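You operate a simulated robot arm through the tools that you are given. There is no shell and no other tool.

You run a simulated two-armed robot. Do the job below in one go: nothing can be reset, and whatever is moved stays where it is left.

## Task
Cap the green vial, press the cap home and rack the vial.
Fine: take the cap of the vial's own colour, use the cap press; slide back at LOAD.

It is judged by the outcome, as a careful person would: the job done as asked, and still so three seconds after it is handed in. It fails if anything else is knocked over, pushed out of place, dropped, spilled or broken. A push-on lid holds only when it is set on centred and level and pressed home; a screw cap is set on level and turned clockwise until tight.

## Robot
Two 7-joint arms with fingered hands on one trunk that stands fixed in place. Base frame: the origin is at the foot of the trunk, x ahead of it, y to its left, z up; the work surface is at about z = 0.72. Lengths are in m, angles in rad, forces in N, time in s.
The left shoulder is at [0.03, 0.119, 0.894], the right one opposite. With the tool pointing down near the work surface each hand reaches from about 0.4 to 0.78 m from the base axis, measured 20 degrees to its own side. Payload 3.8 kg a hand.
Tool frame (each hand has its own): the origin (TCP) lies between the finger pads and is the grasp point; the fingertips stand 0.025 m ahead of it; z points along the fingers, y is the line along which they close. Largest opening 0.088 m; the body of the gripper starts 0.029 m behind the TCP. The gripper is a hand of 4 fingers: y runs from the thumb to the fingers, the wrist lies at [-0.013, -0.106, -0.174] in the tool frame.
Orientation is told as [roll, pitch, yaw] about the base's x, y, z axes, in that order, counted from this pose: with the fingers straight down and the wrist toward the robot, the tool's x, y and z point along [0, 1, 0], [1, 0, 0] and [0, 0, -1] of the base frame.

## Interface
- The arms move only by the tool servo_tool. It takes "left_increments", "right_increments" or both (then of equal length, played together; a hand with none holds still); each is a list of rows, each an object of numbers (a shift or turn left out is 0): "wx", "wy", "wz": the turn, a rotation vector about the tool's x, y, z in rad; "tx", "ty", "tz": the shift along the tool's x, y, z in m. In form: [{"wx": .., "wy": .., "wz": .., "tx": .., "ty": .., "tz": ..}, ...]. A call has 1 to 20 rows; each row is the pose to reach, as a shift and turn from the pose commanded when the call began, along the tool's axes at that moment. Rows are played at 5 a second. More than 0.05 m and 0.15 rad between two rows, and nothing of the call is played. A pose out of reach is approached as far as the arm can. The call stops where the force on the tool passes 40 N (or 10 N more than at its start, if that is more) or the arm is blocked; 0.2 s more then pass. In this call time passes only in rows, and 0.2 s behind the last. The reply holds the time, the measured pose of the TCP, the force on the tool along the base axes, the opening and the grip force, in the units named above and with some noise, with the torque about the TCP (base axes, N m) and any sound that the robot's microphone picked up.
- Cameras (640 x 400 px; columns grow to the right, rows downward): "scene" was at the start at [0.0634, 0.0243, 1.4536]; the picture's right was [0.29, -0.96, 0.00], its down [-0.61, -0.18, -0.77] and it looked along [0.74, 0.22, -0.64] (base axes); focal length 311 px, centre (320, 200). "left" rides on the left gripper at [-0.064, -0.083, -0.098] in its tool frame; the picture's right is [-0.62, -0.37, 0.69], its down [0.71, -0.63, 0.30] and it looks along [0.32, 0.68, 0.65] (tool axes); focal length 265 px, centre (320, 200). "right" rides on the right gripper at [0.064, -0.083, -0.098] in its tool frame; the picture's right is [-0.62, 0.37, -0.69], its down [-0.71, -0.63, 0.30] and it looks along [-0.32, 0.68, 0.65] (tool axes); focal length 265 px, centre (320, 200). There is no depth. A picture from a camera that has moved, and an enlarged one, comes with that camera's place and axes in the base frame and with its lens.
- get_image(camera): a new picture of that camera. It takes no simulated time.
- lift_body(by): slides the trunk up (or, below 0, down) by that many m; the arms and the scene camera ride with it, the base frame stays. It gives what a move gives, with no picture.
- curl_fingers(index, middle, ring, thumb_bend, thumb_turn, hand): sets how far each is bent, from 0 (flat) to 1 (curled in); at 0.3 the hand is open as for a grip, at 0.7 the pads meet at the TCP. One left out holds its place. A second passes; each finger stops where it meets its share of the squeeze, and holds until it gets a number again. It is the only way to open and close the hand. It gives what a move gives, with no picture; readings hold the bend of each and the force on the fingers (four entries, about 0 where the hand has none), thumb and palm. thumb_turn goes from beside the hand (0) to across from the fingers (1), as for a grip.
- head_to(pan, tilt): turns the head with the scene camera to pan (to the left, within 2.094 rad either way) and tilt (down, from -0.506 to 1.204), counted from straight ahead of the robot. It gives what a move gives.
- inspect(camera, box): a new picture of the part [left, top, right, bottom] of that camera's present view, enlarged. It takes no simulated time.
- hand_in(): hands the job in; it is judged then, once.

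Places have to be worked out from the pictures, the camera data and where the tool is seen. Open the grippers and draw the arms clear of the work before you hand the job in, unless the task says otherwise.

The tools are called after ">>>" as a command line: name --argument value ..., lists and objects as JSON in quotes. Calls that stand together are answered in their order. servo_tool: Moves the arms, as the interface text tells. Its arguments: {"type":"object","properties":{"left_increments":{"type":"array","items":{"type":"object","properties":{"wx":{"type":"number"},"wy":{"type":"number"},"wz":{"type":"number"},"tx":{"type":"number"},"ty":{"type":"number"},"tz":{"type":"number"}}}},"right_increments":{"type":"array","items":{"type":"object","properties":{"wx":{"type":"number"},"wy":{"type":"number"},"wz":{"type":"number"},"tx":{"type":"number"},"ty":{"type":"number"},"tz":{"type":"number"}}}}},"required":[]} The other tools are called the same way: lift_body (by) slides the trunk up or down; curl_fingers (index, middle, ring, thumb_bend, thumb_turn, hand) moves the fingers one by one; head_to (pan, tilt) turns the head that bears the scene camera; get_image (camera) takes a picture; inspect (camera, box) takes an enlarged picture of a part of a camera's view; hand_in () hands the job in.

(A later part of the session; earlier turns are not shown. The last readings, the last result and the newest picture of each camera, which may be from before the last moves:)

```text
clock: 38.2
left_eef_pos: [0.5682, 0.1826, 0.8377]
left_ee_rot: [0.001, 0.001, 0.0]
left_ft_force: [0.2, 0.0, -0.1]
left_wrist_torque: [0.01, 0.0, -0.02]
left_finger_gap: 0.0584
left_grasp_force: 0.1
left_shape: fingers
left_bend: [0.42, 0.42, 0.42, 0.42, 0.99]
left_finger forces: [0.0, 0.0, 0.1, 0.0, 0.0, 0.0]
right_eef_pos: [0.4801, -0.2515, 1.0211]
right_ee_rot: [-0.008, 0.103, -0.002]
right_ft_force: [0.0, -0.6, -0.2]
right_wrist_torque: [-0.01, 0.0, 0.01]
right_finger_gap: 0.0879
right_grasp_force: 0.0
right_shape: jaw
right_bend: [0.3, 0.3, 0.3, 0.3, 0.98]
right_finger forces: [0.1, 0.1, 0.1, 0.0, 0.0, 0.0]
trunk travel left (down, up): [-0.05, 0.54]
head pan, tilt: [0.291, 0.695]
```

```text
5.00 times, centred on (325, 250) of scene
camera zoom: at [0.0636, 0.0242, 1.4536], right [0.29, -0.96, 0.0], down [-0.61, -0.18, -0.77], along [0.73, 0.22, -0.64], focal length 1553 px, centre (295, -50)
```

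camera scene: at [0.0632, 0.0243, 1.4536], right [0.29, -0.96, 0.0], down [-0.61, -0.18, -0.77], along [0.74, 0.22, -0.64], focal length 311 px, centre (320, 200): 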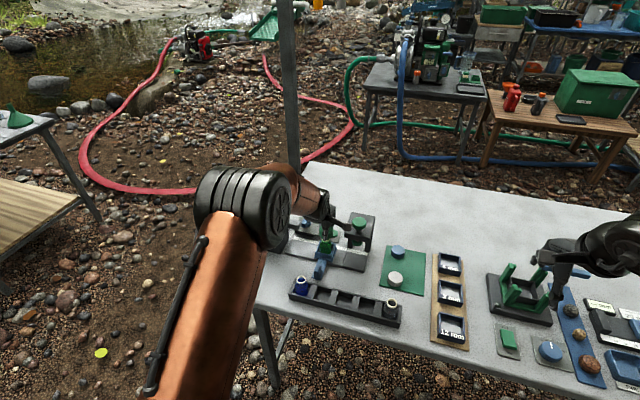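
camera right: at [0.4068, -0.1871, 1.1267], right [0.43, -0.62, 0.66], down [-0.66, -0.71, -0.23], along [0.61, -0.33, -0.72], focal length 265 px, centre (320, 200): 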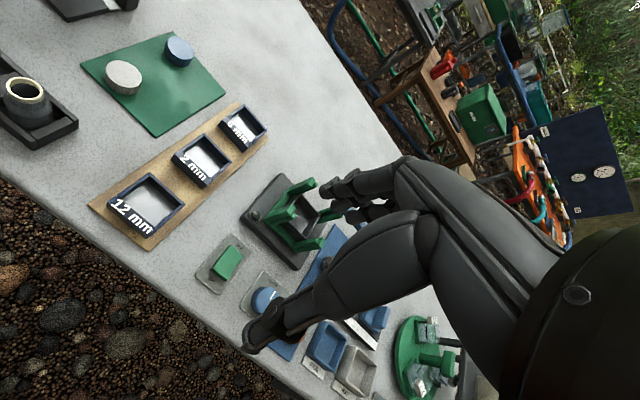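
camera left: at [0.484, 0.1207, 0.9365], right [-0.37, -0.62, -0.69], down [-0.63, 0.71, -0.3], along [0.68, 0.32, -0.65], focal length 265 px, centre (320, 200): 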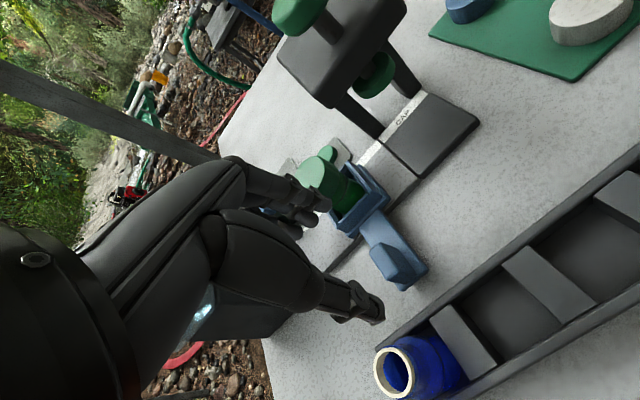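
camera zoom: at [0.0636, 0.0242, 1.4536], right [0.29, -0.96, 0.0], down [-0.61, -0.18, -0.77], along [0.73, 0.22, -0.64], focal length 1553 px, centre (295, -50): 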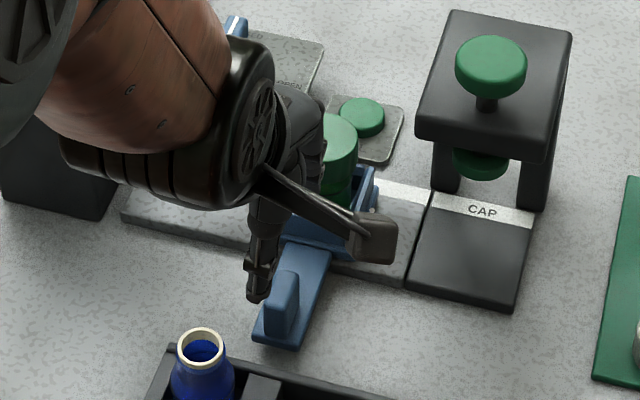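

I'll zoom in on the handle block from the left camera to set the pinch accurately.

>>> inspect --camera "left" --box '[330, 180, 460, 300]'

>>> inspect --camera "scene" --box '[308, 242, 348, 282]'

```text
3.33 times, centred on (395, 240) of left
camera zoom: at [0.484, 0.1207, 0.9365], right [-0.37, -0.62, -0.69], down [-0.63, 0.71, -0.3], along [0.68, 0.32, -0.65], focal length 885 px, centre (70, 67)
```

zoom: 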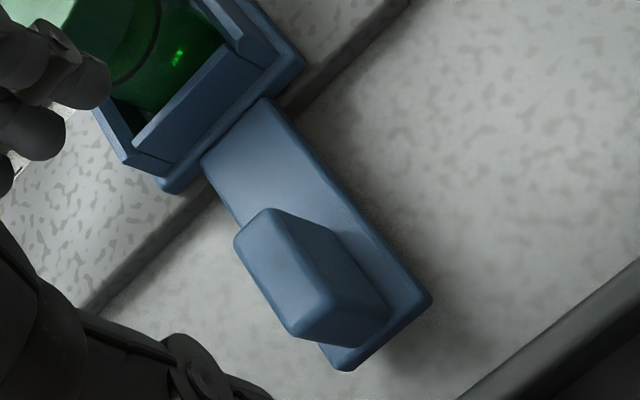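

```text
10.00 times, centred on (328, 262) of scene
camera zoom: at [0.0636, 0.0242, 1.4536], right [0.29, -0.96, 0.0], down [-0.61, -0.18, -0.77], along [0.73, 0.22, -0.64], focal length 3106 px, centre (240, -420)
```

zoom: 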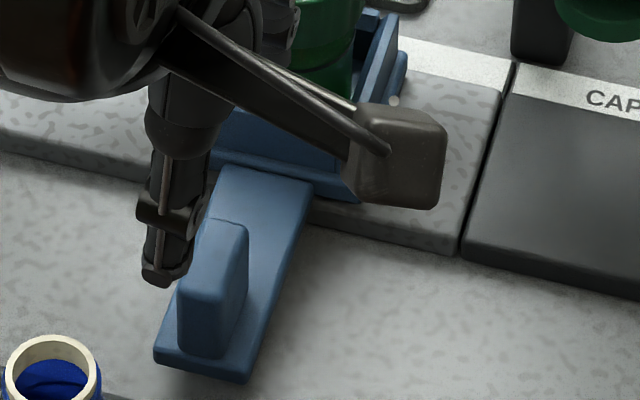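

The handle block is at about x 0.550–0.574, y 0.174–0.186, top z 0.781. I'll narrow the opening to stay clear of the blue vial, centre at [0.562, 0.180] and lower to z ≈ 0.79.

>>> curl_fingers --hand "left" --index 0.48 --middle 0.48 --ring 0.48 --thumb_bend 0.48

>>> servo_tool --left_increments '[{"ty": -0.006, "tx": -0.0025}, {"ty": -0.006, "tx": -0.0025, "tz": 0.012}, {"ty": -0.006, "tx": -0.0025, "tz": 0.024}, {"ty": -0.006, "tx": -0.0025, "tz": 0.035}, {"ty": -0.006, "tx": -0.0025, "tz": 0.042}, {"ty": -0.006, "tx": -0.0025, "tz": 0.048}]'

>>> inspect --camera "left" --box '[240, 160, 480, 400]'

>>> inspect --camera "scene" --box '[290, 230, 360, 290]'

```text
clock: 39.2
left_eef_pos: [0.5684, 0.1847, 0.8388]
left_ee_rot: [0.001, -0.001, 0.001]
left_ft_force: [0.1, -0.7, 0.2]
left_wrist_torque: [0.02, 0.01, 0.01]
left_finger_gap: 0.0466
left_grasp_force: 0.1
left_shape: fingers
left_bend: [0.48, 0.48, 0.48, 0.48, 1.0]
left_finger forces: [0.1, 0.1, 0.1, 0.1, 0.0, 0.0]
right_eef_pos: [0.4801, -0.2523, 1.0208]
right_ee_rot: [-0.007, 0.101, -0.001]
right_ft_force: [-0.1, -0.1, -0.2]
right_wrist_torque: [-0.01, 0.01, 0.02]
right_finger_gap: 0.0881
right_grasp_force: 0.1
right_shape: jaw
right_bend: [0.3, 0.3, 0.3, 0.3, 0.98]
right_finger forces: [0.0, 0.0, 0.0, 0.1, 0.0, 0.1]
trunk travel left (down, up): [-0.05, 0.54]
head pan, tilt: [0.291, 0.695]
```

```text
clock: 40.6
left_eef_pos: [0.5619, 0.1807, 0.7908]
left_ee_rot: [0.0, 0.0, 0.002]
left_ft_force: [-0.2, -0.1, 0.0]
left_wrist_torque: [-0.02, -0.01, -0.02]
left_finger_gap: 0.0462
left_grasp_force: 0.0
left_shape: fingers
left_bend: [0.48, 0.48, 0.48, 0.48, 1.0]
left_finger forces: [0.0, 0.1, 0.1, 0.1, 0.0, 0.0]
right_eef_pos: [0.4794, -0.2528, 1.0209]
right_ee_rot: [-0.006, 0.099, -0.001]
right_ft_force: [-0.6, 0.2, 0.1]
right_wrist_torque: [0.03, 0.01, -0.01]
right_finger_gap: 0.088
right_grasp_force: 0.0
right_shape: jaw
right_bend: [0.3, 0.3, 0.3, 0.3, 0.98]
right_finger forces: [0.0, 0.1, 0.0, 0.1, 0.1, 0.0]
trunk travel left (down, up): [-0.05, 0.54]
head pan, tilt: [0.291, 0.695]
```

```text
1.67 times, centred on (360, 280) of left
camera zoom: at [0.478, 0.1176, 0.8887], right [-0.37, -0.62, -0.69], down [-0.63, 0.71, -0.3], along [0.68, 0.32, -0.65], focal length 442 px, centre (253, 67)
```

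zoom: 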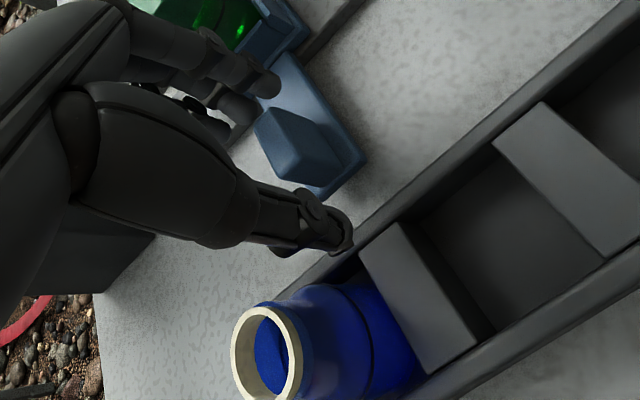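

```text
6.67 times, centred on (325, 260) of scene
camera zoom: at [0.0636, 0.0241, 1.4536], right [0.29, -0.96, 0.0], down [-0.61, -0.18, -0.77], along [0.74, 0.22, -0.64], focal length 2070 px, centre (287, -200)
```

zoom: 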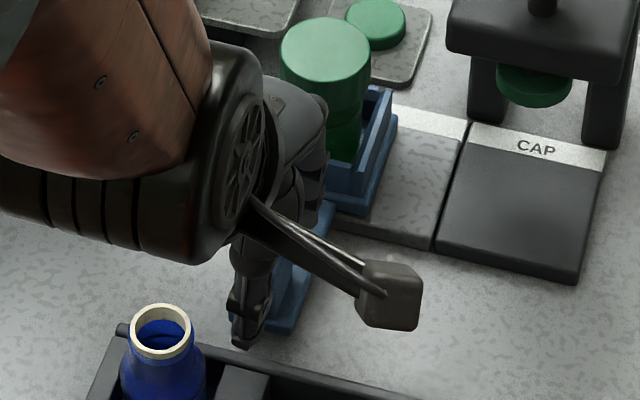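

The handle block lies centred between thumb and fingers, and the thumb is clear of the blue vial. I'll close on it.

>>> curl_fingers --hand "left" --index 0.58 --middle 0.58 --ring 0.52 --thumb_bend 0.58

```text
clock: 41.6
left_eef_pos: [0.5637, 0.1817, 0.7896]
left_ee_rot: [0.0, 0.001, -0.001]
left_ft_force: [7.3, -0.2, 1.3]
left_wrist_torque: [-0.01, -0.18, -0.05]
left_finger_gap: 0.0307
left_grasp_force: 3.3
left_shape: fingers
left_bend: [0.53, 0.53, 0.52, 0.57, 1.0]
left_finger forces: [2.3, 4.2, 0.0, 0.0, 0.1, 0.1]
right_eef_pos: [0.4801, -0.2523, 1.0208]
right_ee_rot: [-0.008, 0.104, -0.002]
right_ft_force: [0.3, 0.6, 1.1]
right_wrist_torque: [-0.03, -0.04, 0.01]
right_finger_gap: 0.0876
right_grasp_force: 0.1
right_shape: jaw
right_bend: [0.3, 0.3, 0.3, 0.3, 0.98]
right_finger forces: [0.1, 0.0, 0.1, 0.1, 0.1, 0.1]
trunk travel left (down, up): [-0.05, 0.54]
head pan, tilt: [0.291, 0.695]
```

The fingers touched first (7 N along x), so the block is a few mm further out. I'll shift the hand +4 mm in x and then close the thumb.

>>> servo_tool --left_increments '[{"ty": 0.002}, {"ty": 0.004}]'

>>> curl_fingers --hand "left" --index 0.58 --middle 0.58 --ring 0.52 --thumb_bend 0.6

```text
clock: 42.2
left_eef_pos: [0.5654, 0.1809, 0.7894]
left_ee_rot: [0.0, 0.003, -0.001]
left_ft_force: [2.2, -0.7, 1.1]
left_wrist_torque: [-0.02, -0.12, -0.03]
left_finger_gap: 0.0287
left_grasp_force: 2.0
left_shape: fingers
left_bend: [0.55, 0.54, 0.52, 0.57, 1.0]
left_finger forces: [1.8, 2.0, 0.0, 0.0, 0.0, 0.0]
right_eef_pos: [0.4797, -0.2531, 1.0213]
right_ee_rot: [-0.008, 0.104, -0.001]
right_ft_force: [0.5, 0.4, 0.4]
right_wrist_torque: [-0.04, 0.03, 0.01]
right_finger_gap: 0.0882
right_grasp_force: 0.1
right_shape: jaw
right_bend: [0.3, 0.3, 0.3, 0.3, 0.98]
right_finger forces: [0.0, 0.1, 0.0, 0.1, 0.0, 0.1]
trunk travel left (down, up): [-0.05, 0.54]
head pan, tilt: [0.291, 0.695]
```

```text
clock: 43.2
left_eef_pos: [0.5664, 0.1809, 0.7908]
left_ee_rot: [0.002, 0.0, -0.001]
left_ft_force: [2.4, 0.1, -0.4]
left_wrist_torque: [0.03, -0.02, -0.05]
left_finger_gap: 0.025
left_grasp_force: 1.3
left_shape: fingers
left_bend: [0.55, 0.55, 0.52, 0.6, 1.0]
left_finger forces: [1.6, 1.9, 0.1, 0.1, 0.1, 0.0]
right_eef_pos: [0.4806, -0.2535, 1.0194]
right_ee_rot: [-0.008, 0.104, -0.003]
right_ft_force: [-0.1, 0.5, 0.1]
right_wrist_torque: [-0.01, -0.01, 0.03]
right_finger_gap: 0.0879
right_grasp_force: 0.1
right_shape: jaw
right_bend: [0.3, 0.3, 0.3, 0.3, 0.98]
right_finger forces: [0.0, 0.0, 0.0, 0.0, 0.1, 0.0]
trunk travel left (down, up): [-0.05, 0.54]
head pan, tilt: [0.291, 0.695]
```

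Thumb hasn't met the block yet. I'll close the thumb further.

>>> curl_fingers --hand "left" --index 0.6 --middle 0.6 --thumb_bend 0.68

>>> inspect --camera "left" --box '[260, 180, 440, 340]'

```text
clock: 44.2
left_eef_pos: [0.5666, 0.1804, 0.7903]
left_ee_rot: [0.001, 0.0, 0.0]
left_ft_force: [2.9, -1.0, 0.2]
left_wrist_torque: [-0.08, -0.1, -0.06]
left_finger_gap: 0.0198
left_grasp_force: 4.0
left_shape: fingers
left_bend: [0.56, 0.56, 0.52, 0.64, 1.0]
left_finger forces: [2.4, 3.5, 0.1, 0.0, 2.3, 0.1]
right_eef_pos: [0.4798, -0.2519, 1.0194]
right_ee_rot: [-0.008, 0.102, -0.002]
right_ft_force: [-0.1, -1.1, -0.4]
right_wrist_torque: [-0.01, 0.01, -0.02]
right_finger_gap: 0.0879
right_grasp_force: 0.0
right_shape: jaw
right_bend: [0.3, 0.3, 0.3, 0.3, 0.98]
right_finger forces: [0.0, 0.0, 0.0, 0.0, 0.0, 0.1]
trunk travel left (down, up): [-0.05, 0.54]
head pan, tilt: [0.291, 0.695]
```

```text
2.50 times, centred on (350, 260) of left
camera zoom: at [0.4822, 0.1176, 0.8889], right [-0.37, -0.62, -0.69], down [-0.63, 0.71, -0.3], along [0.68, 0.32, -0.65], focal length 664 px, centre (245, 50)
```

zoom: 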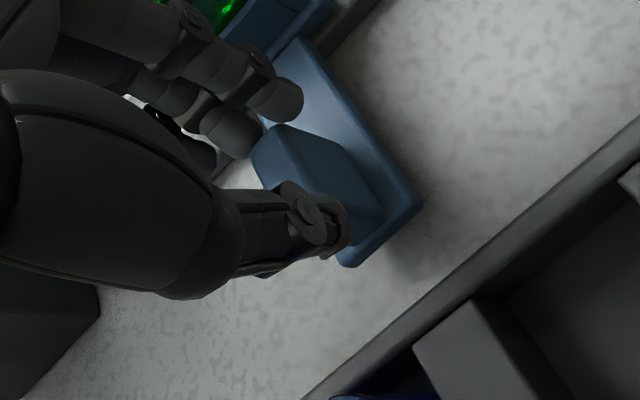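

The pinch is established. I'll firm it up a little, then slide.

>>> curl_fingers --hand "left" --index 0.64 --middle 0.64 --thumb_bend 0.74

```text
clock: 45.2
left_eef_pos: [0.5662, 0.1811, 0.7914]
left_ee_rot: [0.001, -0.001, 0.0]
left_ft_force: [1.9, -0.7, 2.7]
left_wrist_torque: [-0.05, -0.03, -0.09]
left_finger_gap: 0.0133
left_grasp_force: 6.9
left_shape: fingers
left_bend: [0.61, 0.56, 0.52, 0.67, 1.0]
left_finger forces: [2.5, 5.9, 0.0, 0.0, 6.1, 0.0]
right_eef_pos: [0.4795, -0.2532, 1.0205]
right_ee_rot: [-0.007, 0.101, -0.003]
right_ft_force: [-0.1, 0.2, -0.7]
right_wrist_torque: [0.03, 0.05, -0.02]
right_finger_gap: 0.088
right_grasp_force: 0.0
right_shape: jaw
right_bend: [0.3, 0.3, 0.3, 0.3, 0.98]
right_finger forces: [0.0, 0.0, 0.1, 0.0, 0.0, 0.1]
trunk travel left (down, up): [-0.05, 0.54]
head pan, tilt: [0.291, 0.695]
```

Grip is 6–7 N with thumb and middle finger. I'll try a small slide of 6 mm toward -y and check that the carriage follows.

>>> servo_tool --left_increments '[{"tx": -0.002}, {"tx": -0.004}, {"tx": -0.006}]'

>>> inspect --camera "scene" --box '[290, 220, 370, 280]'

>>> inspect --camera "left" --box '[260, 150, 440, 310]'

```text
clock: 46.0
left_eef_pos: [0.5653, 0.1749, 0.7898]
left_ee_rot: [0.0, 0.001, 0.0]
left_ft_force: [-0.4, 2.5, 2.3]
left_wrist_torque: [0.06, 0.03, -0.06]
left_finger_gap: 0.0109
left_grasp_force: 6.8
left_shape: fingers
left_bend: [0.63, 0.56, 0.52, 0.67, 1.0]
left_finger forces: [0.9, 6.1, 0.0, 0.0, 5.8, 0.0]
right_eef_pos: [0.4794, -0.2529, 1.0221]
right_ee_rot: [-0.006, 0.102, -0.001]
right_ft_force: [-0.4, -0.8, 0.5]
right_wrist_torque: [0.03, 0.03, 0.02]
right_finger_gap: 0.088
right_grasp_force: 0.0
right_shape: jaw
right_bend: [0.3, 0.3, 0.3, 0.3, 0.98]
right_finger forces: [0.0, 0.0, 0.1, 0.0, 0.1, 0.0]
trunk travel left (down, up): [-0.05, 0.54]
head pan, tilt: [0.291, 0.695]
```

```text
6.67 times, centred on (330, 250) of scene
camera zoom: at [0.0632, 0.0243, 1.4536], right [0.29, -0.96, 0.0], down [-0.61, -0.18, -0.77], along [0.74, 0.22, -0.64], focal length 2070 px, centre (253, -133)
```

zoom: 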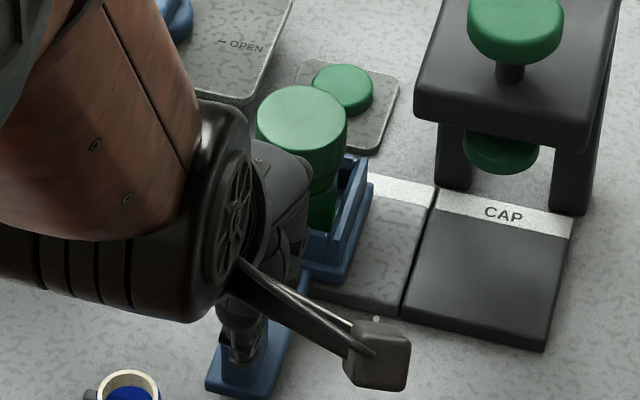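

```text
2.50 times, centred on (350, 230) of left
camera zoom: at [0.4819, 0.1117, 0.8891], right [-0.37, -0.62, -0.69], down [-0.63, 0.71, -0.3], along [0.68, 0.32, -0.65], focal length 664 px, centre (245, 125)
```

zoom: 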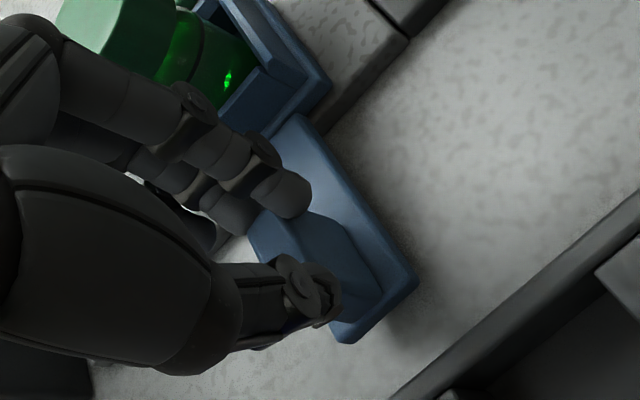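

The carriage followed (gap to the CAP plate shrank by ~3.5 mm) with about 2.5 N drag and a little slip. I'll continue with another 12 mm, slowly.

>>> servo_tool --left_increments '[{"tx": -0.003}, {"tx": -0.006}, {"tx": -0.009}, {"tx": -0.012}]'

>>> inspect --camera "scene" --box '[290, 220, 370, 280]'

>>> inspect --camera "left" --box '[260, 150, 440, 310]'

```text
clock: 47.0
left_eef_pos: [0.5661, 0.1614, 0.7929]
left_ee_rot: [0.002, -0.001, -0.002]
left_ft_force: [0.7, 0.5, 5.3]
left_wrist_torque: [0.01, 0.05, -0.05]
left_finger_gap: 0.0065
left_grasp_force: 10.5
left_shape: fingers
left_bend: [0.63, 0.57, 0.52, 0.71, 1.0]
left_finger forces: [1.0, 5.6, 0.1, 0.1, 14.4, 0.0]
right_eef_pos: [0.4786, -0.2527, 1.0209]
right_ee_rot: [-0.007, 0.101, -0.002]
right_ft_force: [-0.5, -0.7, 0.0]
right_wrist_torque: [0.0, 0.0, -0.04]
right_finger_gap: 0.0882
right_grasp_force: 0.1
right_shape: jaw
right_bend: [0.3, 0.3, 0.3, 0.3, 0.98]
right_finger forces: [0.0, 0.1, 0.1, 0.0, 0.1, 0.0]
trunk travel left (down, up): [-0.05, 0.54]
head pan, tilt: [0.291, 0.695]
```

```text
6.67 times, centred on (330, 250) of scene
camera zoom: at [0.0629, 0.0239, 1.4536], right [0.29, -0.96, 0.0], down [-0.61, -0.18, -0.77], along [0.74, 0.22, -0.64], focal length 2070 px, centre (253, -133)
```

zoom: 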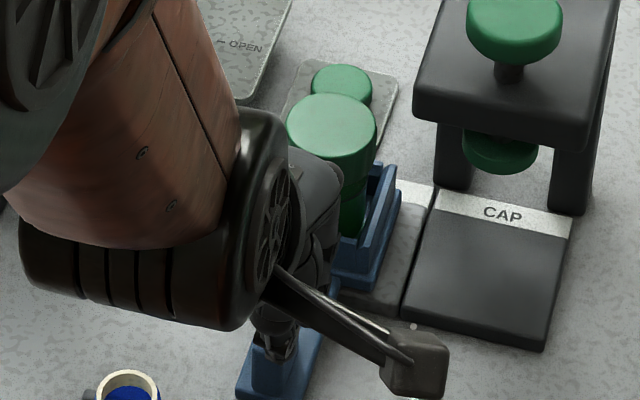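

```text
2.50 times, centred on (350, 230) of left
camera zoom: at [0.4819, 0.0988, 0.8898], right [-0.37, -0.62, -0.69], down [-0.63, 0.71, -0.31], along [0.68, 0.32, -0.65], focal length 664 px, centre (245, 125)
```

zoom: 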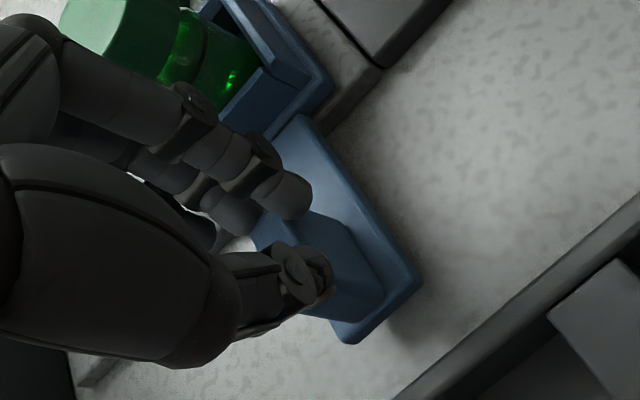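

The carriage is following 1:1 now. I'll continue sliding 30 mm, keeping the hand clear of the press plate edge (x ≥ 0.622).

>>> servo_tool --left_increments '[{"tx": -0.004}, {"tx": -0.008}, {"tx": -0.012}, {"tx": -0.016}, {"tx": -0.02}, {"tx": -0.024}, {"tx": -0.028}, {"tx": -0.032}]'

>>> inspect --camera "scene" --box '[290, 220, 370, 280]'

>>> inspect --camera "left" --box '[200, 50, 480, 310]'

```text
clock: 48.8
left_eef_pos: [0.5651, 0.1296, 0.7918]
left_ee_rot: [0.001, 0.0, 0.001]
left_ft_force: [2.0, 0.3, 9.4]
left_wrist_torque: [0.01, 0.05, 0.01]
left_finger_gap: 0.0063
left_grasp_force: 12.2
left_shape: fingers
left_bend: [0.63, 0.57, 0.52, 0.71, 1.0]
left_finger forces: [1.1, 6.8, 0.0, 0.1, 16.2, 0.1]
right_eef_pos: [0.4793, -0.2531, 1.0211]
right_ee_rot: [-0.008, 0.102, -0.002]
right_ft_force: [0.5, -0.1, 0.6]
right_wrist_torque: [-0.02, 0.01, 0.01]
right_finger_gap: 0.0878
right_grasp_force: 0.1
right_shape: jaw
right_bend: [0.3, 0.3, 0.3, 0.3, 0.98]
right_finger forces: [0.0, 0.1, 0.1, 0.1, 0.1, 0.1]
trunk travel left (down, up): [-0.05, 0.54]
head pan, tilt: [0.291, 0.695]
```

```text
6.67 times, centred on (330, 250) of scene
camera zoom: at [0.0627, 0.0238, 1.4536], right [0.29, -0.96, 0.0], down [-0.61, -0.18, -0.77], along [0.74, 0.22, -0.64], focal length 2070 px, centre (253, -133)
```

zoom: 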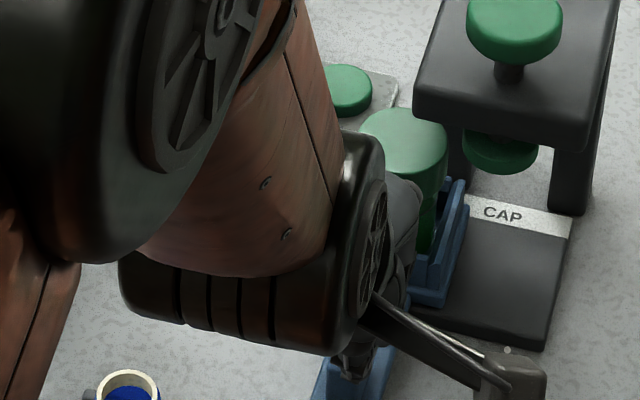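

```text
1.54 times, centred on (340, 180) of left
camera zoom: at [0.4814, 0.0672, 0.8896], right [-0.37, -0.62, -0.69], down [-0.63, 0.71, -0.3], along [0.68, 0.32, -0.65], focal length 408 px, centre (289, 231)
```

zoom: 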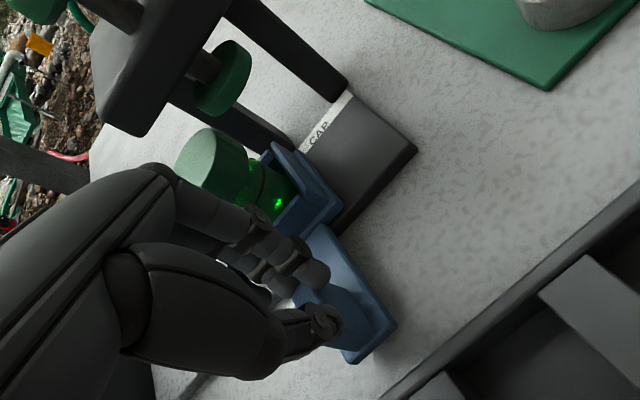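

The vial is at y ≈ 0.136 and upright, and its cap should pass under the press pad (pad bottom ≈ 0.816, cap top ≈ 0.805). I'll slide another 28 mm.

>>> servo_tool --left_increments '[{"tx": -0.004}, {"tx": -0.008}, {"tx": -0.012}, {"tx": -0.016}, {"tx": -0.02}, {"tx": -0.024}, {"tx": -0.028}]'

>>> inspect --camera "scene" --box '[300, 210, 390, 280]'

>>> inspect --camera "left" --box '[200, 50, 480, 310]'

```text
clock: 50.4
left_eef_pos: [0.5658, 0.1024, 0.7916]
left_ee_rot: [-0.001, -0.001, 0.0]
left_ft_force: [0.5, 0.6, 12.4]
left_wrist_torque: [0.05, 0.09, 0.02]
left_finger_gap: 0.0065
left_grasp_force: 13.6
left_shape: fingers
left_bend: [0.63, 0.57, 0.52, 0.71, 1.0]
left_finger forces: [1.1, 6.5, 0.0, 0.1, 18.9, 0.0]
right_eef_pos: [0.4771, -0.2528, 1.0216]
right_ee_rot: [-0.008, 0.101, -0.004]
right_ft_force: [0.4, 1.1, 0.6]
right_wrist_torque: [0.0, 0.0, 0.0]
right_finger_gap: 0.0879
right_grasp_force: 0.2
right_shape: jaw
right_bend: [0.3, 0.3, 0.3, 0.3, 0.98]
right_finger forces: [0.0, 0.1, 0.1, 0.1, 0.0, 0.0]
trunk travel left (down, up): [-0.05, 0.54]
head pan, tilt: [0.291, 0.695]
```

```text
5.71 times, centred on (345, 245) of scene
camera zoom: at [0.0622, 0.0238, 1.4537], right [0.29, -0.96, 0.0], down [-0.61, -0.18, -0.77], along [0.74, 0.22, -0.64], focal length 1775 px, centre (177, -57)
```

zoom: 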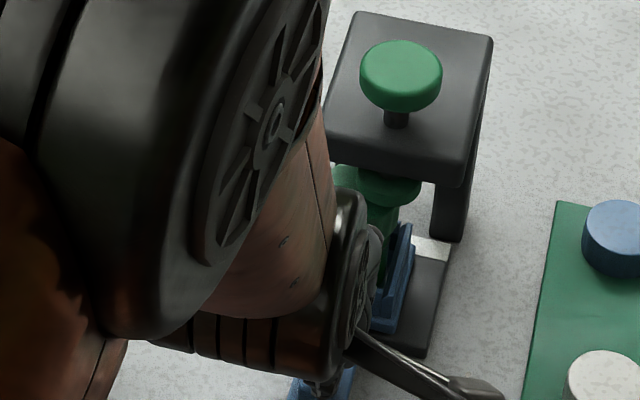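

```text
1.54 times, centred on (340, 180) of left
camera zoom: at [0.4815, 0.0389, 0.8895], right [-0.37, -0.62, -0.69], down [-0.63, 0.71, -0.31], along [0.68, 0.32, -0.65], focal length 408 px, centre (289, 231)
```

zoom: 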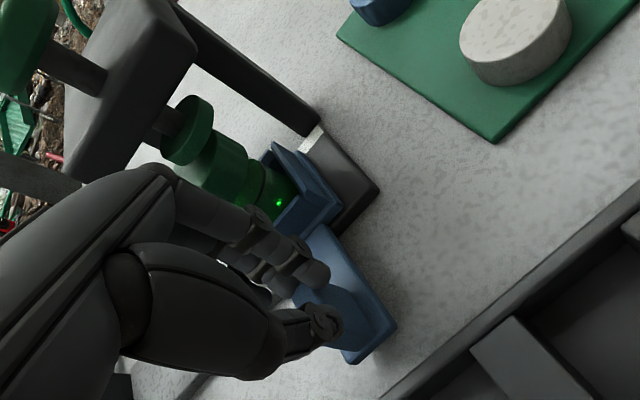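

The vial is almost under the pad. I'll continue in 2 mm rows, watching for the end stop in the y force.

>>> servo_tool --left_increments '[{"tx": -0.002}, {"tx": -0.004}, {"tx": -0.006}, {"tx": -0.008}, {"tx": -0.01}]'

>>> inspect --camera "left" --box '[200, 50, 480, 310]'

>>> inspect --camera "scene" --box '[300, 210, 390, 280]'

```text
clock: 51.6
left_eef_pos: [0.5649, 0.0928, 0.7914]
left_ee_rot: [0.0, -0.002, 0.001]
left_ft_force: [1.2, -1.0, 10.7]
left_wrist_torque: [0.02, 0.07, -0.02]
left_finger_gap: 0.0066
left_grasp_force: 12.3
left_shape: fingers
left_bend: [0.63, 0.57, 0.52, 0.71, 1.0]
left_finger forces: [1.8, 6.4, 0.0, 0.0, 16.9, 0.0]
right_eef_pos: [0.4784, -0.2531, 1.021]
right_ee_rot: [-0.005, 0.102, -0.001]
right_ft_force: [0.7, -0.6, -0.2]
right_wrist_torque: [-0.01, 0.0, -0.01]
right_finger_gap: 0.0883
right_grasp_force: 0.1
right_shape: jaw
right_bend: [0.3, 0.3, 0.3, 0.3, 0.98]
right_finger forces: [0.0, 0.1, 0.0, 0.0, 0.0, 0.1]
trunk travel left (down, up): [-0.05, 0.54]
head pan, tilt: [0.291, 0.695]
```

```text
1.54 times, centred on (340, 180) of left
camera zoom: at [0.4815, 0.0287, 0.8896], right [-0.37, -0.62, -0.69], down [-0.63, 0.71, -0.3], along [0.68, 0.32, -0.65], focal length 408 px, centre (289, 231)
```

zoom: 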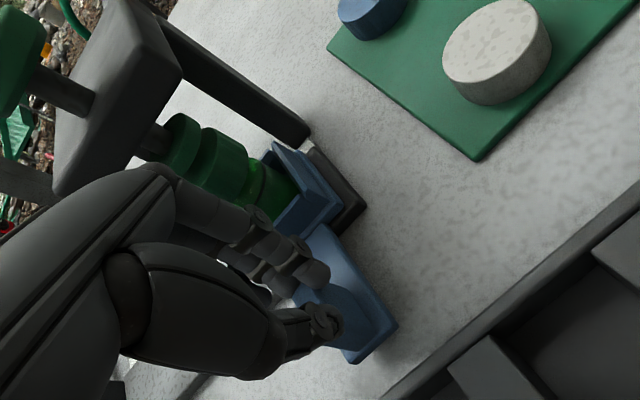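

```text
5.71 times, centred on (345, 245) of scene
camera zoom: at [0.0624, 0.0236, 1.4536], right [0.29, -0.96, 0.0], down [-0.61, -0.18, -0.77], along [0.74, 0.22, -0.64], focal length 1775 px, centre (177, -57)
```

zoom: 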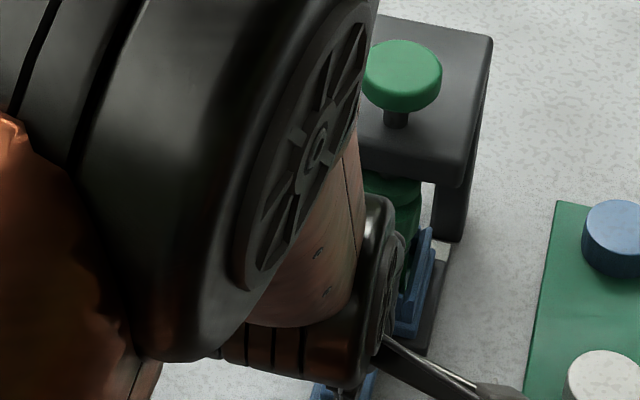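

The pad and cap look nearly coaxial. I'll zoom in to check the residual offset.

>>> inspect --camera "left" --box '[230, 110, 350, 220]'

>>> inspect --camera "scene" --box '[340, 210, 380, 260]'

>>> get_image --camera "right"

```text
3.64 times, centred on (290, 165) of left
camera zoom: at [0.4815, 0.0287, 0.8896], right [-0.37, -0.62, -0.69], down [-0.63, 0.71, -0.3], along [0.68, 0.32, -0.65], focal length 965 px, centre (429, 327)
```

zoom: 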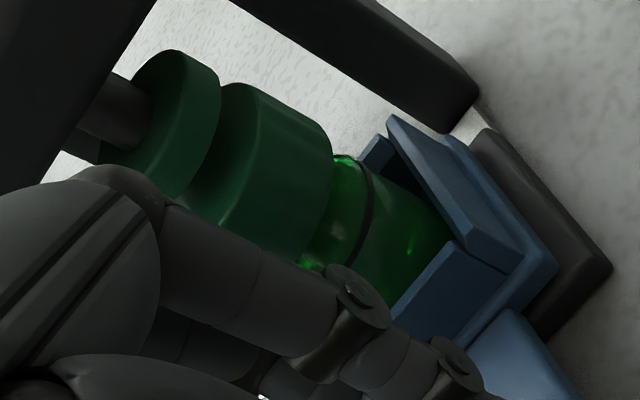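

```text
8.00 times, centred on (360, 235) of scene
camera zoom: at [0.0624, 0.0236, 1.4536], right [0.29, -0.96, 0.0], down [-0.61, -0.18, -0.77], along [0.74, 0.22, -0.64], focal length 2485 px, centre (0, -80)
```

zoom: 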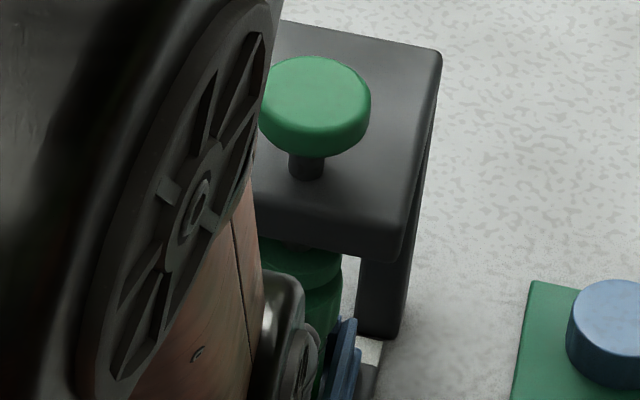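

```text
taken
camera right: at [0.4059, -0.1875, 1.1268], right [0.44, -0.62, 0.66], down [-0.66, -0.71, -0.23], along [0.61, -0.33, -0.72], focal length 265 px, centre (320, 200)
```

right: 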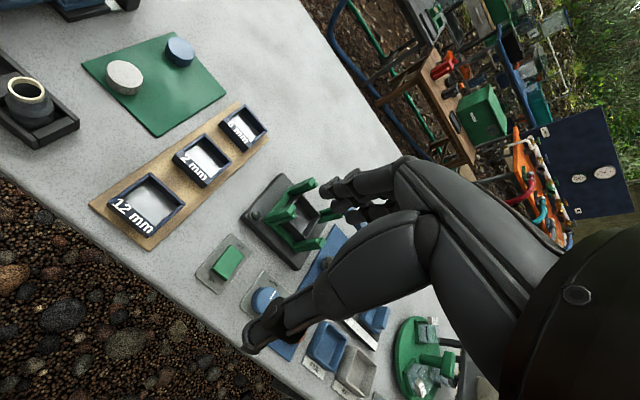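

By scene measurements the press axis is at y ≈ 0.093 and the vial at about 0.098, so around 5 mm remain. I'll advance in 1 mm rows and watch for a stop.

>>> servo_tool --left_increments '[{"tx": -0.001}, {"tx": -0.002}, {"tx": -0.003}]'

>>> inspect --camera "left" --box '[230, 110, 350, 220]'

```text
clock: 52.4
left_eef_pos: [0.566, 0.0888, 0.7918]
left_ee_rot: [-0.001, -0.002, 0.0]
left_ft_force: [0.7, -0.5, 11.0]
left_wrist_torque: [-0.01, 0.08, 0.0]
left_finger_gap: 0.006
left_grasp_force: 13.3
left_shape: fingers
left_bend: [0.63, 0.57, 0.52, 0.71, 1.0]
left_finger forces: [1.3, 6.6, 0.0, 0.1, 18.2, 0.1]
right_eef_pos: [0.4796, -0.2526, 1.0216]
right_ee_rot: [-0.007, 0.101, -0.001]
right_ft_force: [-0.5, 0.3, 0.3]
right_wrist_torque: [0.01, -0.02, -0.02]
right_finger_gap: 0.088
right_grasp_force: 0.0
right_shape: jaw
right_bend: [0.3, 0.3, 0.3, 0.3, 0.98]
right_finger forces: [0.0, 0.1, 0.0, 0.0, 0.1, 0.0]
trunk travel left (down, up): [-0.05, 0.54]
head pan, tilt: [0.291, 0.695]
```

```text
3.64 times, centred on (290, 165) of left
camera zoom: at [0.4814, 0.0263, 0.8895], right [-0.37, -0.62, -0.69], down [-0.63, 0.71, -0.3], along [0.68, 0.32, -0.65], focal length 965 px, centre (429, 327)
```

zoom: 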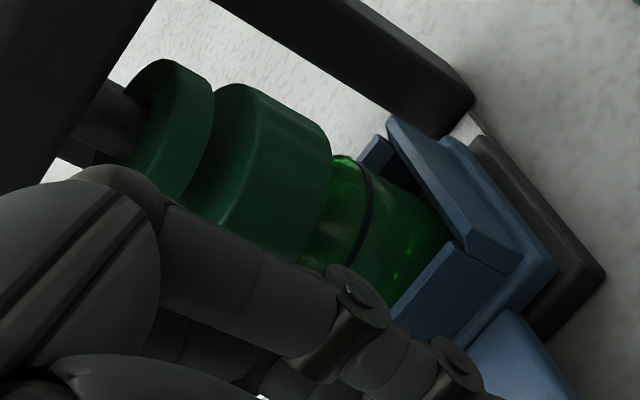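

The cap still appears a few mm to the +y side of the pad axis. I'll advance 3 mm more and compare again.

>>> servo_tool --left_increments '[{"tx": -0.001}, {"tx": -0.002}, {"tx": -0.003}]'

>>> inspect --camera "left" --box '[230, 110, 350, 220]'

```text
clock: 53.2
left_eef_pos: [0.5654, 0.0876, 0.791]
left_ee_rot: [0.001, -0.002, -0.001]
left_ft_force: [-0.7, 3.9, 13.6]
left_wrist_torque: [0.12, 0.12, 0.06]
left_finger_gap: 0.0057
left_grasp_force: 14.3
left_shape: fingers
left_bend: [0.64, 0.56, 0.52, 0.71, 1.0]
left_finger forces: [0.1, 6.8, 0.0, 0.0, 20.9, 0.1]
right_eef_pos: [0.4784, -0.2521, 1.0203]
right_ee_rot: [-0.008, 0.101, -0.001]
right_ft_force: [-0.7, -0.2, 0.2]
right_wrist_torque: [0.01, 0.01, -0.02]
right_finger_gap: 0.088
right_grasp_force: 0.1
right_shape: jaw
right_bend: [0.3, 0.3, 0.3, 0.3, 0.98]
right_finger forces: [0.1, 0.1, 0.1, 0.1, 0.0, 0.1]
trunk travel left (down, up): [-0.05, 0.54]
head pan, tilt: [0.291, 0.695]
```

```text
3.64 times, centred on (290, 165) of left
camera zoom: at [0.4813, 0.0243, 0.8893], right [-0.37, -0.62, -0.69], down [-0.63, 0.71, -0.3], along [0.68, 0.33, -0.65], focal length 965 px, centre (429, 327)
```

zoom: 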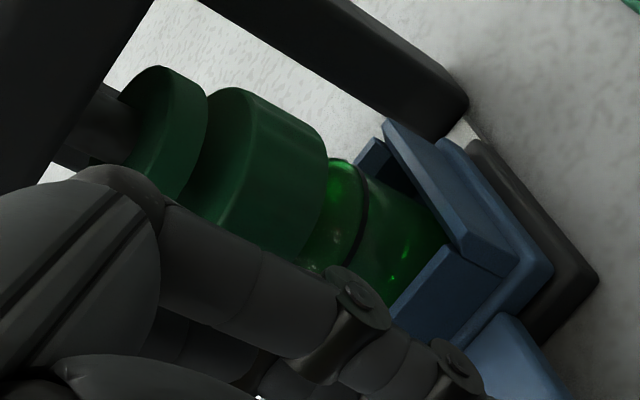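

The y force rose to 3.9 N and the carriage stopped following, so it's at the CAP end stop. I'll release the handle and raise the left hand clear.

>>> curl_fingers --hand "left" --index 0.48 --middle 0.48 --ring 0.48 --thumb_bend 0.48

>>> inspect --camera "left" --box '[220, 110, 440, 330]'

```text
clock: 54.2
left_eef_pos: [0.5658, 0.0865, 0.7903]
left_ee_rot: [0.0, 0.001, 0.001]
left_ft_force: [-0.3, 0.3, -0.3]
left_wrist_torque: [0.03, 0.02, -0.03]
left_finger_gap: 0.0456
left_grasp_force: 0.0
left_shape: fingers
left_bend: [0.48, 0.48, 0.48, 0.48, 1.0]
left_finger forces: [0.1, 0.0, 0.0, 0.0, 0.1, 0.0]
right_eef_pos: [0.479, -0.2518, 1.0203]
right_ee_rot: [-0.007, 0.101, -0.002]
right_ft_force: [-0.2, 0.2, -0.4]
right_wrist_torque: [0.0, 0.02, -0.02]
right_finger_gap: 0.0883
right_grasp_force: 0.0
right_shape: jaw
right_bend: [0.3, 0.3, 0.3, 0.3, 0.98]
right_finger forces: [0.0, 0.0, 0.0, 0.1, 0.0, 0.0]
trunk travel left (down, up): [-0.05, 0.54]
head pan, tilt: [0.291, 0.695]
```

```text
1.82 times, centred on (330, 220) of left
camera zoom: at [0.4818, 0.0233, 0.8886], right [-0.37, -0.62, -0.69], down [-0.63, 0.71, -0.3], along [0.68, 0.32, -0.65], focal length 483 px, centre (302, 164)
```

zoom: 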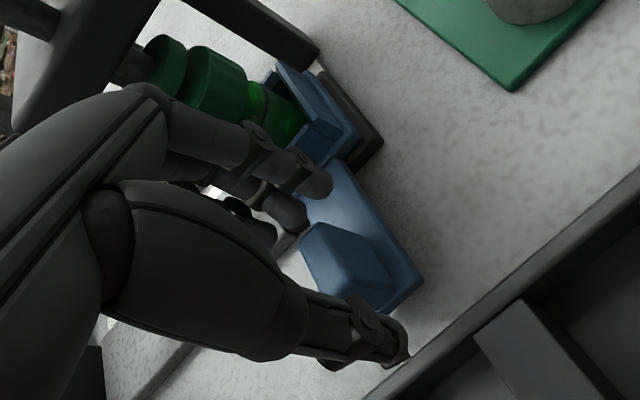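

The handle is free. I'll lift the left hand, backing off slightly from the press plate, and go above the knob at about [0.652, 0.09, 0.975].

>>> servo_tool --left_increments '[{"tz": -0.015}, {"tz": -0.03}, {"tz": -0.05, "ty": -0.01}, {"tz": -0.085, "ty": -0.015}, {"tz": -0.12, "ty": -0.015}, {"tz": -0.155, "ty": -0.015}, {"tz": -0.187, "ty": -0.015}, {"tz": -0.187, "ty": 0.02}, {"tz": -0.187, "ty": 0.055, "tx": 0.001}, {"tz": -0.187, "ty": 0.0865, "tx": 0.002}]'

>>> curl_fingers --hand "left" --index 0.7 --middle 0.7 --ring 0.7 --thumb_bend 0.7

>>> get_image --camera "left"

>>> get_image --camera "scene"

```text
clock: 56.4
left_eef_pos: [0.6529, 0.0907, 0.9767]
left_ee_rot: [0.0, 0.001, -0.002]
left_ft_force: [0.3, 0.0, -0.4]
left_wrist_torque: [-0.03, 0.0, 0.02]
left_finger_gap: 0.0457
left_grasp_force: 0.0
left_shape: fingers
left_bend: [0.48, 0.48, 0.48, 0.48, 1.0]
left_finger forces: [0.0, 0.0, 0.0, 0.0, 0.0, 0.1]
right_eef_pos: [0.4792, -0.2531, 1.0203]
right_ee_rot: [-0.008, 0.103, -0.003]
right_ft_force: [0.9, -0.8, -0.1]
right_wrist_torque: [-0.04, 0.02, 0.01]
right_finger_gap: 0.0881
right_grasp_force: 0.2
right_shape: jaw
right_bend: [0.3, 0.3, 0.3, 0.3, 0.98]
right_finger forces: [0.0, 0.0, 0.0, 0.0, 0.1, 0.0]
trunk travel left (down, up): [-0.05, 0.54]
head pan, tilt: [0.291, 0.695]
```

```text
clock: 57.4
left_eef_pos: [0.6519, 0.09, 0.9781]
left_ee_rot: [-0.001, -0.001, 0.001]
left_ft_force: [0.6, -0.1, 0.2]
left_wrist_torque: [0.01, -0.01, -0.01]
left_finger_gap: 0.0
left_grasp_force: 0.1
left_shape: fingers
left_bend: [0.7, 0.7, 0.7, 0.7, 1.0]
left_finger forces: [0.0, 0.0, 0.1, 0.1, 0.0, 0.0]
right_eef_pos: [0.48, -0.2529, 1.0197]
right_ee_rot: [-0.008, 0.1, -0.004]
right_ft_force: [0.4, 0.4, 0.4]
right_wrist_torque: [0.01, -0.04, 0.0]
right_finger_gap: 0.088
right_grasp_force: 0.0
right_shape: jaw
right_bend: [0.3, 0.3, 0.3, 0.3, 0.98]
right_finger forces: [0.0, 0.0, 0.0, 0.1, 0.0, 0.0]
trunk travel left (down, up): [-0.05, 0.54]
head pan, tilt: [0.291, 0.695]
```

```text
taken
camera left: at [0.5675, 0.0257, 1.0758], right [-0.37, -0.62, -0.69], down [-0.63, 0.71, -0.3], along [0.68, 0.32, -0.65], focal length 265 px, centre (320, 200)
```

left: 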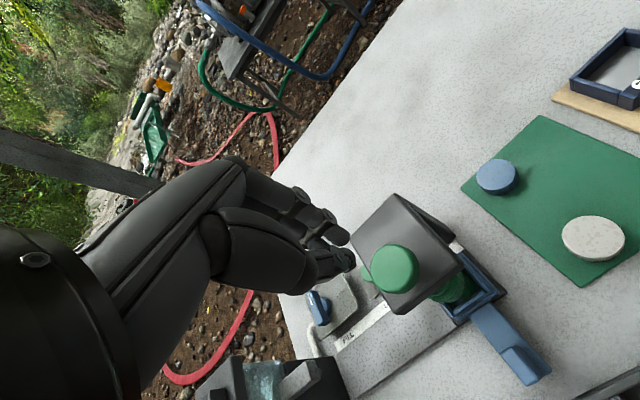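

```text
taken
camera scene: at [0.0634, 0.024, 1.4536], right [0.29, -0.96, 0.0], down [-0.61, -0.18, -0.77], along [0.74, 0.22, -0.64], focal length 311 px, centre (320, 200)
```

scene: 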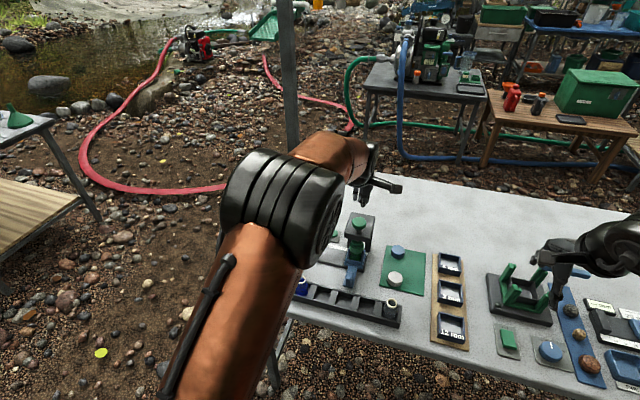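

The knob is at [0.652, 0.093] and the closed fingertips are right above it. I'll lower to just above the knob and look.

>>> servo_tool --left_increments '[{"tz": 0.02}, {"tz": 0.038}, {"tz": 0.05}]'

>>> inspect --camera "left" --box '[260, 180, 460, 340]'

>>> inspect --camera "scene" --box '[320, 170, 400, 290]'

```text
clock: 58.2
left_eef_pos: [0.653, 0.09, 0.9278]
left_ee_rot: [-0.001, 0.0, -0.001]
left_ft_force: [-0.5, -0.2, 0.2]
left_wrist_torque: [0.02, -0.02, 0.07]
left_finger_gap: 0.0002
left_grasp_force: 0.0
left_shape: fingers
left_bend: [0.7, 0.7, 0.7, 0.7, 1.0]
left_finger forces: [0.1, 0.0, 0.0, 0.0, 0.0, 0.0]
right_eef_pos: [0.4799, -0.2529, 1.0202]
right_ee_rot: [-0.008, 0.1, -0.002]
right_ft_force: [0.6, -0.1, 0.4]
right_wrist_torque: [0.01, -0.02, 0.02]
right_finger_gap: 0.0877
right_grasp_force: 0.0
right_shape: jaw
right_bend: [0.3, 0.3, 0.3, 0.3, 0.98]
right_finger forces: [0.1, 0.0, 0.1, 0.0, 0.0, 0.0]
trunk travel left (down, up): [-0.05, 0.54]
head pan, tilt: [0.291, 0.695]
```

```text
2.50 times, centred on (360, 260) of left
camera zoom: at [0.5685, 0.0257, 1.0257], right [-0.37, -0.62, -0.69], down [-0.63, 0.71, -0.3], along [0.68, 0.32, -0.65], focal length 664 px, centre (220, 50)
```

zoom: 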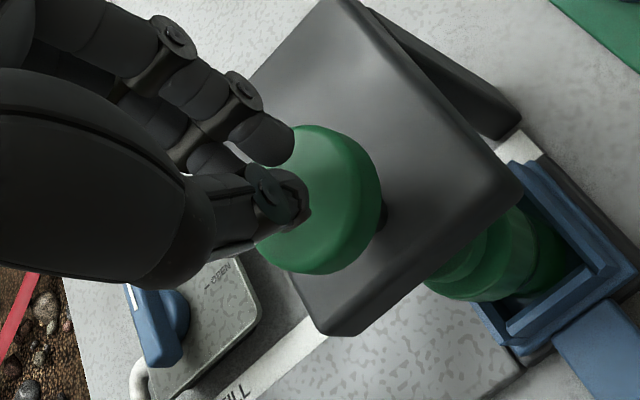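

```text
3.33 times, centred on (360, 230) of scene
camera zoom: at [0.0636, 0.024, 1.4536], right [0.29, -0.96, 0.0], down [-0.61, -0.18, -0.77], along [0.74, 0.22, -0.64], focal length 1035 px, centre (187, 100)
```

zoom: 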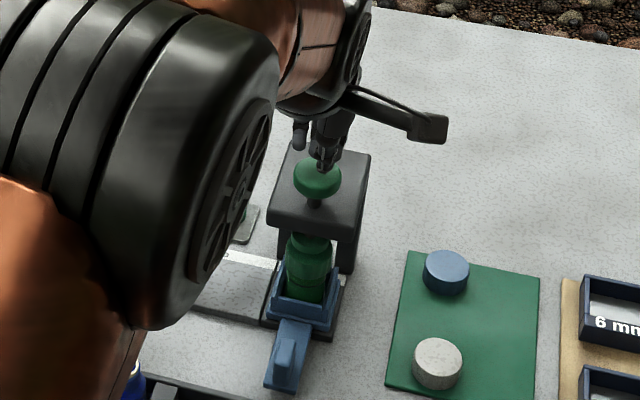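

The pad, cap and vial line up in both views, and the fingertips are over the knob. I'll press down slowly.

>>> servo_tool --left_increments '[{"tz": 0.003}, {"tz": 0.006}, {"tz": 0.009}, {"tz": 0.012}]'

```text
clock: 59.2
left_eef_pos: [0.6538, 0.0889, 0.9156]
left_ee_rot: [-0.001, 0.0, -0.001]
left_ft_force: [-0.3, -0.2, 0.9]
left_wrist_torque: [-0.01, 0.01, 0.01]
left_finger_gap: 0.0001
left_grasp_force: 0.4
left_shape: fingers
left_bend: [0.7, 0.7, 0.7, 0.7, 1.0]
left_finger forces: [0.0, 0.1, 0.1, 0.1, 0.7, 0.0]
right_eef_pos: [0.4802, -0.2527, 1.0209]
right_ee_rot: [-0.007, 0.102, -0.002]
right_ft_force: [0.0, -0.7, 0.2]
right_wrist_torque: [-0.02, 0.02, 0.05]
right_finger_gap: 0.0879
right_grasp_force: 0.0
right_shape: jaw
right_bend: [0.3, 0.3, 0.3, 0.3, 0.98]
right_finger forces: [0.0, 0.1, 0.0, 0.0, 0.0, 0.0]
trunk travel left (down, up): [-0.05, 0.54]
head pan, tilt: [0.291, 0.695]
```

Thumb tip just begins to touch (0.7 N) at z = 0.9156, as expected. I'll press on in 1 mm rows.

>>> servo_tool --left_increments '[{"tz": 0.001}, {"tz": 0.002}, {"tz": 0.003}, {"tz": 0.004}]'

```text
clock: 60.2
left_eef_pos: [0.6527, 0.0898, 0.9134]
left_ee_rot: [0.0, 0.0, 0.001]
left_ft_force: [0.1, 0.0, 1.3]
left_wrist_torque: [-0.02, -0.01, 0.0]
left_finger_gap: 0.0
left_grasp_force: 0.2
left_shape: fingers
left_bend: [0.7, 0.7, 0.7, 0.7, 1.0]
left_finger forces: [0.0, 0.0, 0.1, 0.0, 1.1, 0.1]
right_eef_pos: [0.4792, -0.253, 1.0202]
right_ee_rot: [-0.007, 0.102, -0.001]
right_ft_force: [0.4, 0.8, -0.1]
right_wrist_torque: [0.0, -0.02, 0.01]
right_finger_gap: 0.0882
right_grasp_force: 0.0
right_shape: jaw
right_bend: [0.3, 0.3, 0.3, 0.3, 0.98]
right_finger forces: [0.0, 0.0, 0.0, 0.1, 0.1, 0.0]
trunk travel left (down, up): [-0.05, 0.54]
head pan, tilt: [0.291, 0.695]
```

The plunger moves with little resistance so far. I'll continue down until the pad meets the cap.

>>> servo_tool --left_increments '[{"tz": 0.002}, {"tz": 0.004}, {"tz": 0.006}]'

>>> inspect --camera "scene" --box '[330, 190, 390, 270]'

>>> inspect --camera "left" --box '[260, 180, 460, 340]'

```text
clock: 61.0
left_eef_pos: [0.6518, 0.0894, 0.9065]
left_ee_rot: [0.001, 0.0, 0.0]
left_ft_force: [0.2, -0.7, 1.8]
left_wrist_torque: [0.03, 0.06, -0.02]
left_finger_gap: 0.0003
left_grasp_force: 1.7
left_shape: fingers
left_bend: [0.7, 0.7, 0.7, 0.7, 1.0]
left_finger forces: [0.3, 0.0, 0.0, 0.0, 2.2, 0.0]
right_eef_pos: [0.4794, -0.2526, 1.0194]
right_ee_rot: [-0.009, 0.101, -0.001]
right_ft_force: [-1.2, -0.2, -0.5]
right_wrist_torque: [0.01, 0.0, -0.02]
right_finger_gap: 0.0879
right_grasp_force: 0.0
right_shape: jaw
right_bend: [0.3, 0.3, 0.3, 0.3, 0.98]
right_finger forces: [0.0, 0.0, 0.0, 0.1, 0.1, 0.0]
trunk travel left (down, up): [-0.05, 0.54]
head pan, tilt: [0.291, 0.695]
heard: click
```

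```text
5.00 times, centred on (360, 230) of scene
camera zoom: at [0.0632, 0.024, 1.4536], right [0.29, -0.96, 0.0], down [-0.61, -0.18, -0.77], along [0.74, 0.22, -0.64], focal length 1553 px, centre (120, 50)
```

zoom: 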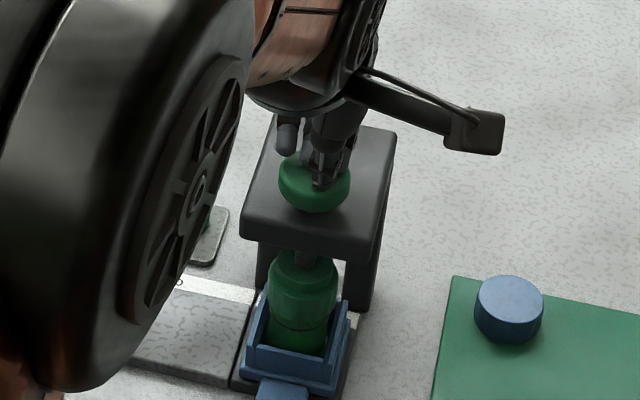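

```text
2.50 times, centred on (360, 260) of left
camera zoom: at [0.5679, 0.0255, 1.0045], right [-0.37, -0.62, -0.69], down [-0.63, 0.71, -0.3], along [0.68, 0.32, -0.65], focal length 664 px, centre (220, 50)
```

zoom: 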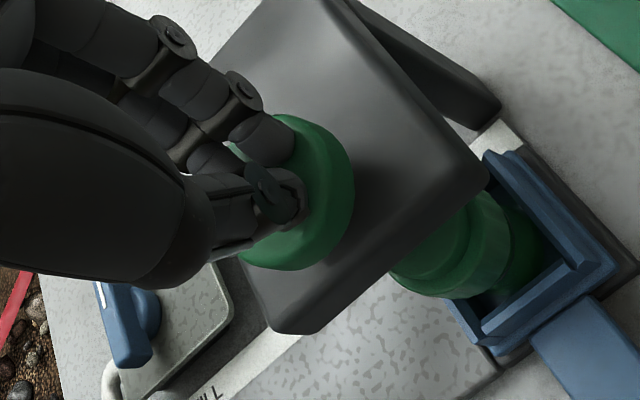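

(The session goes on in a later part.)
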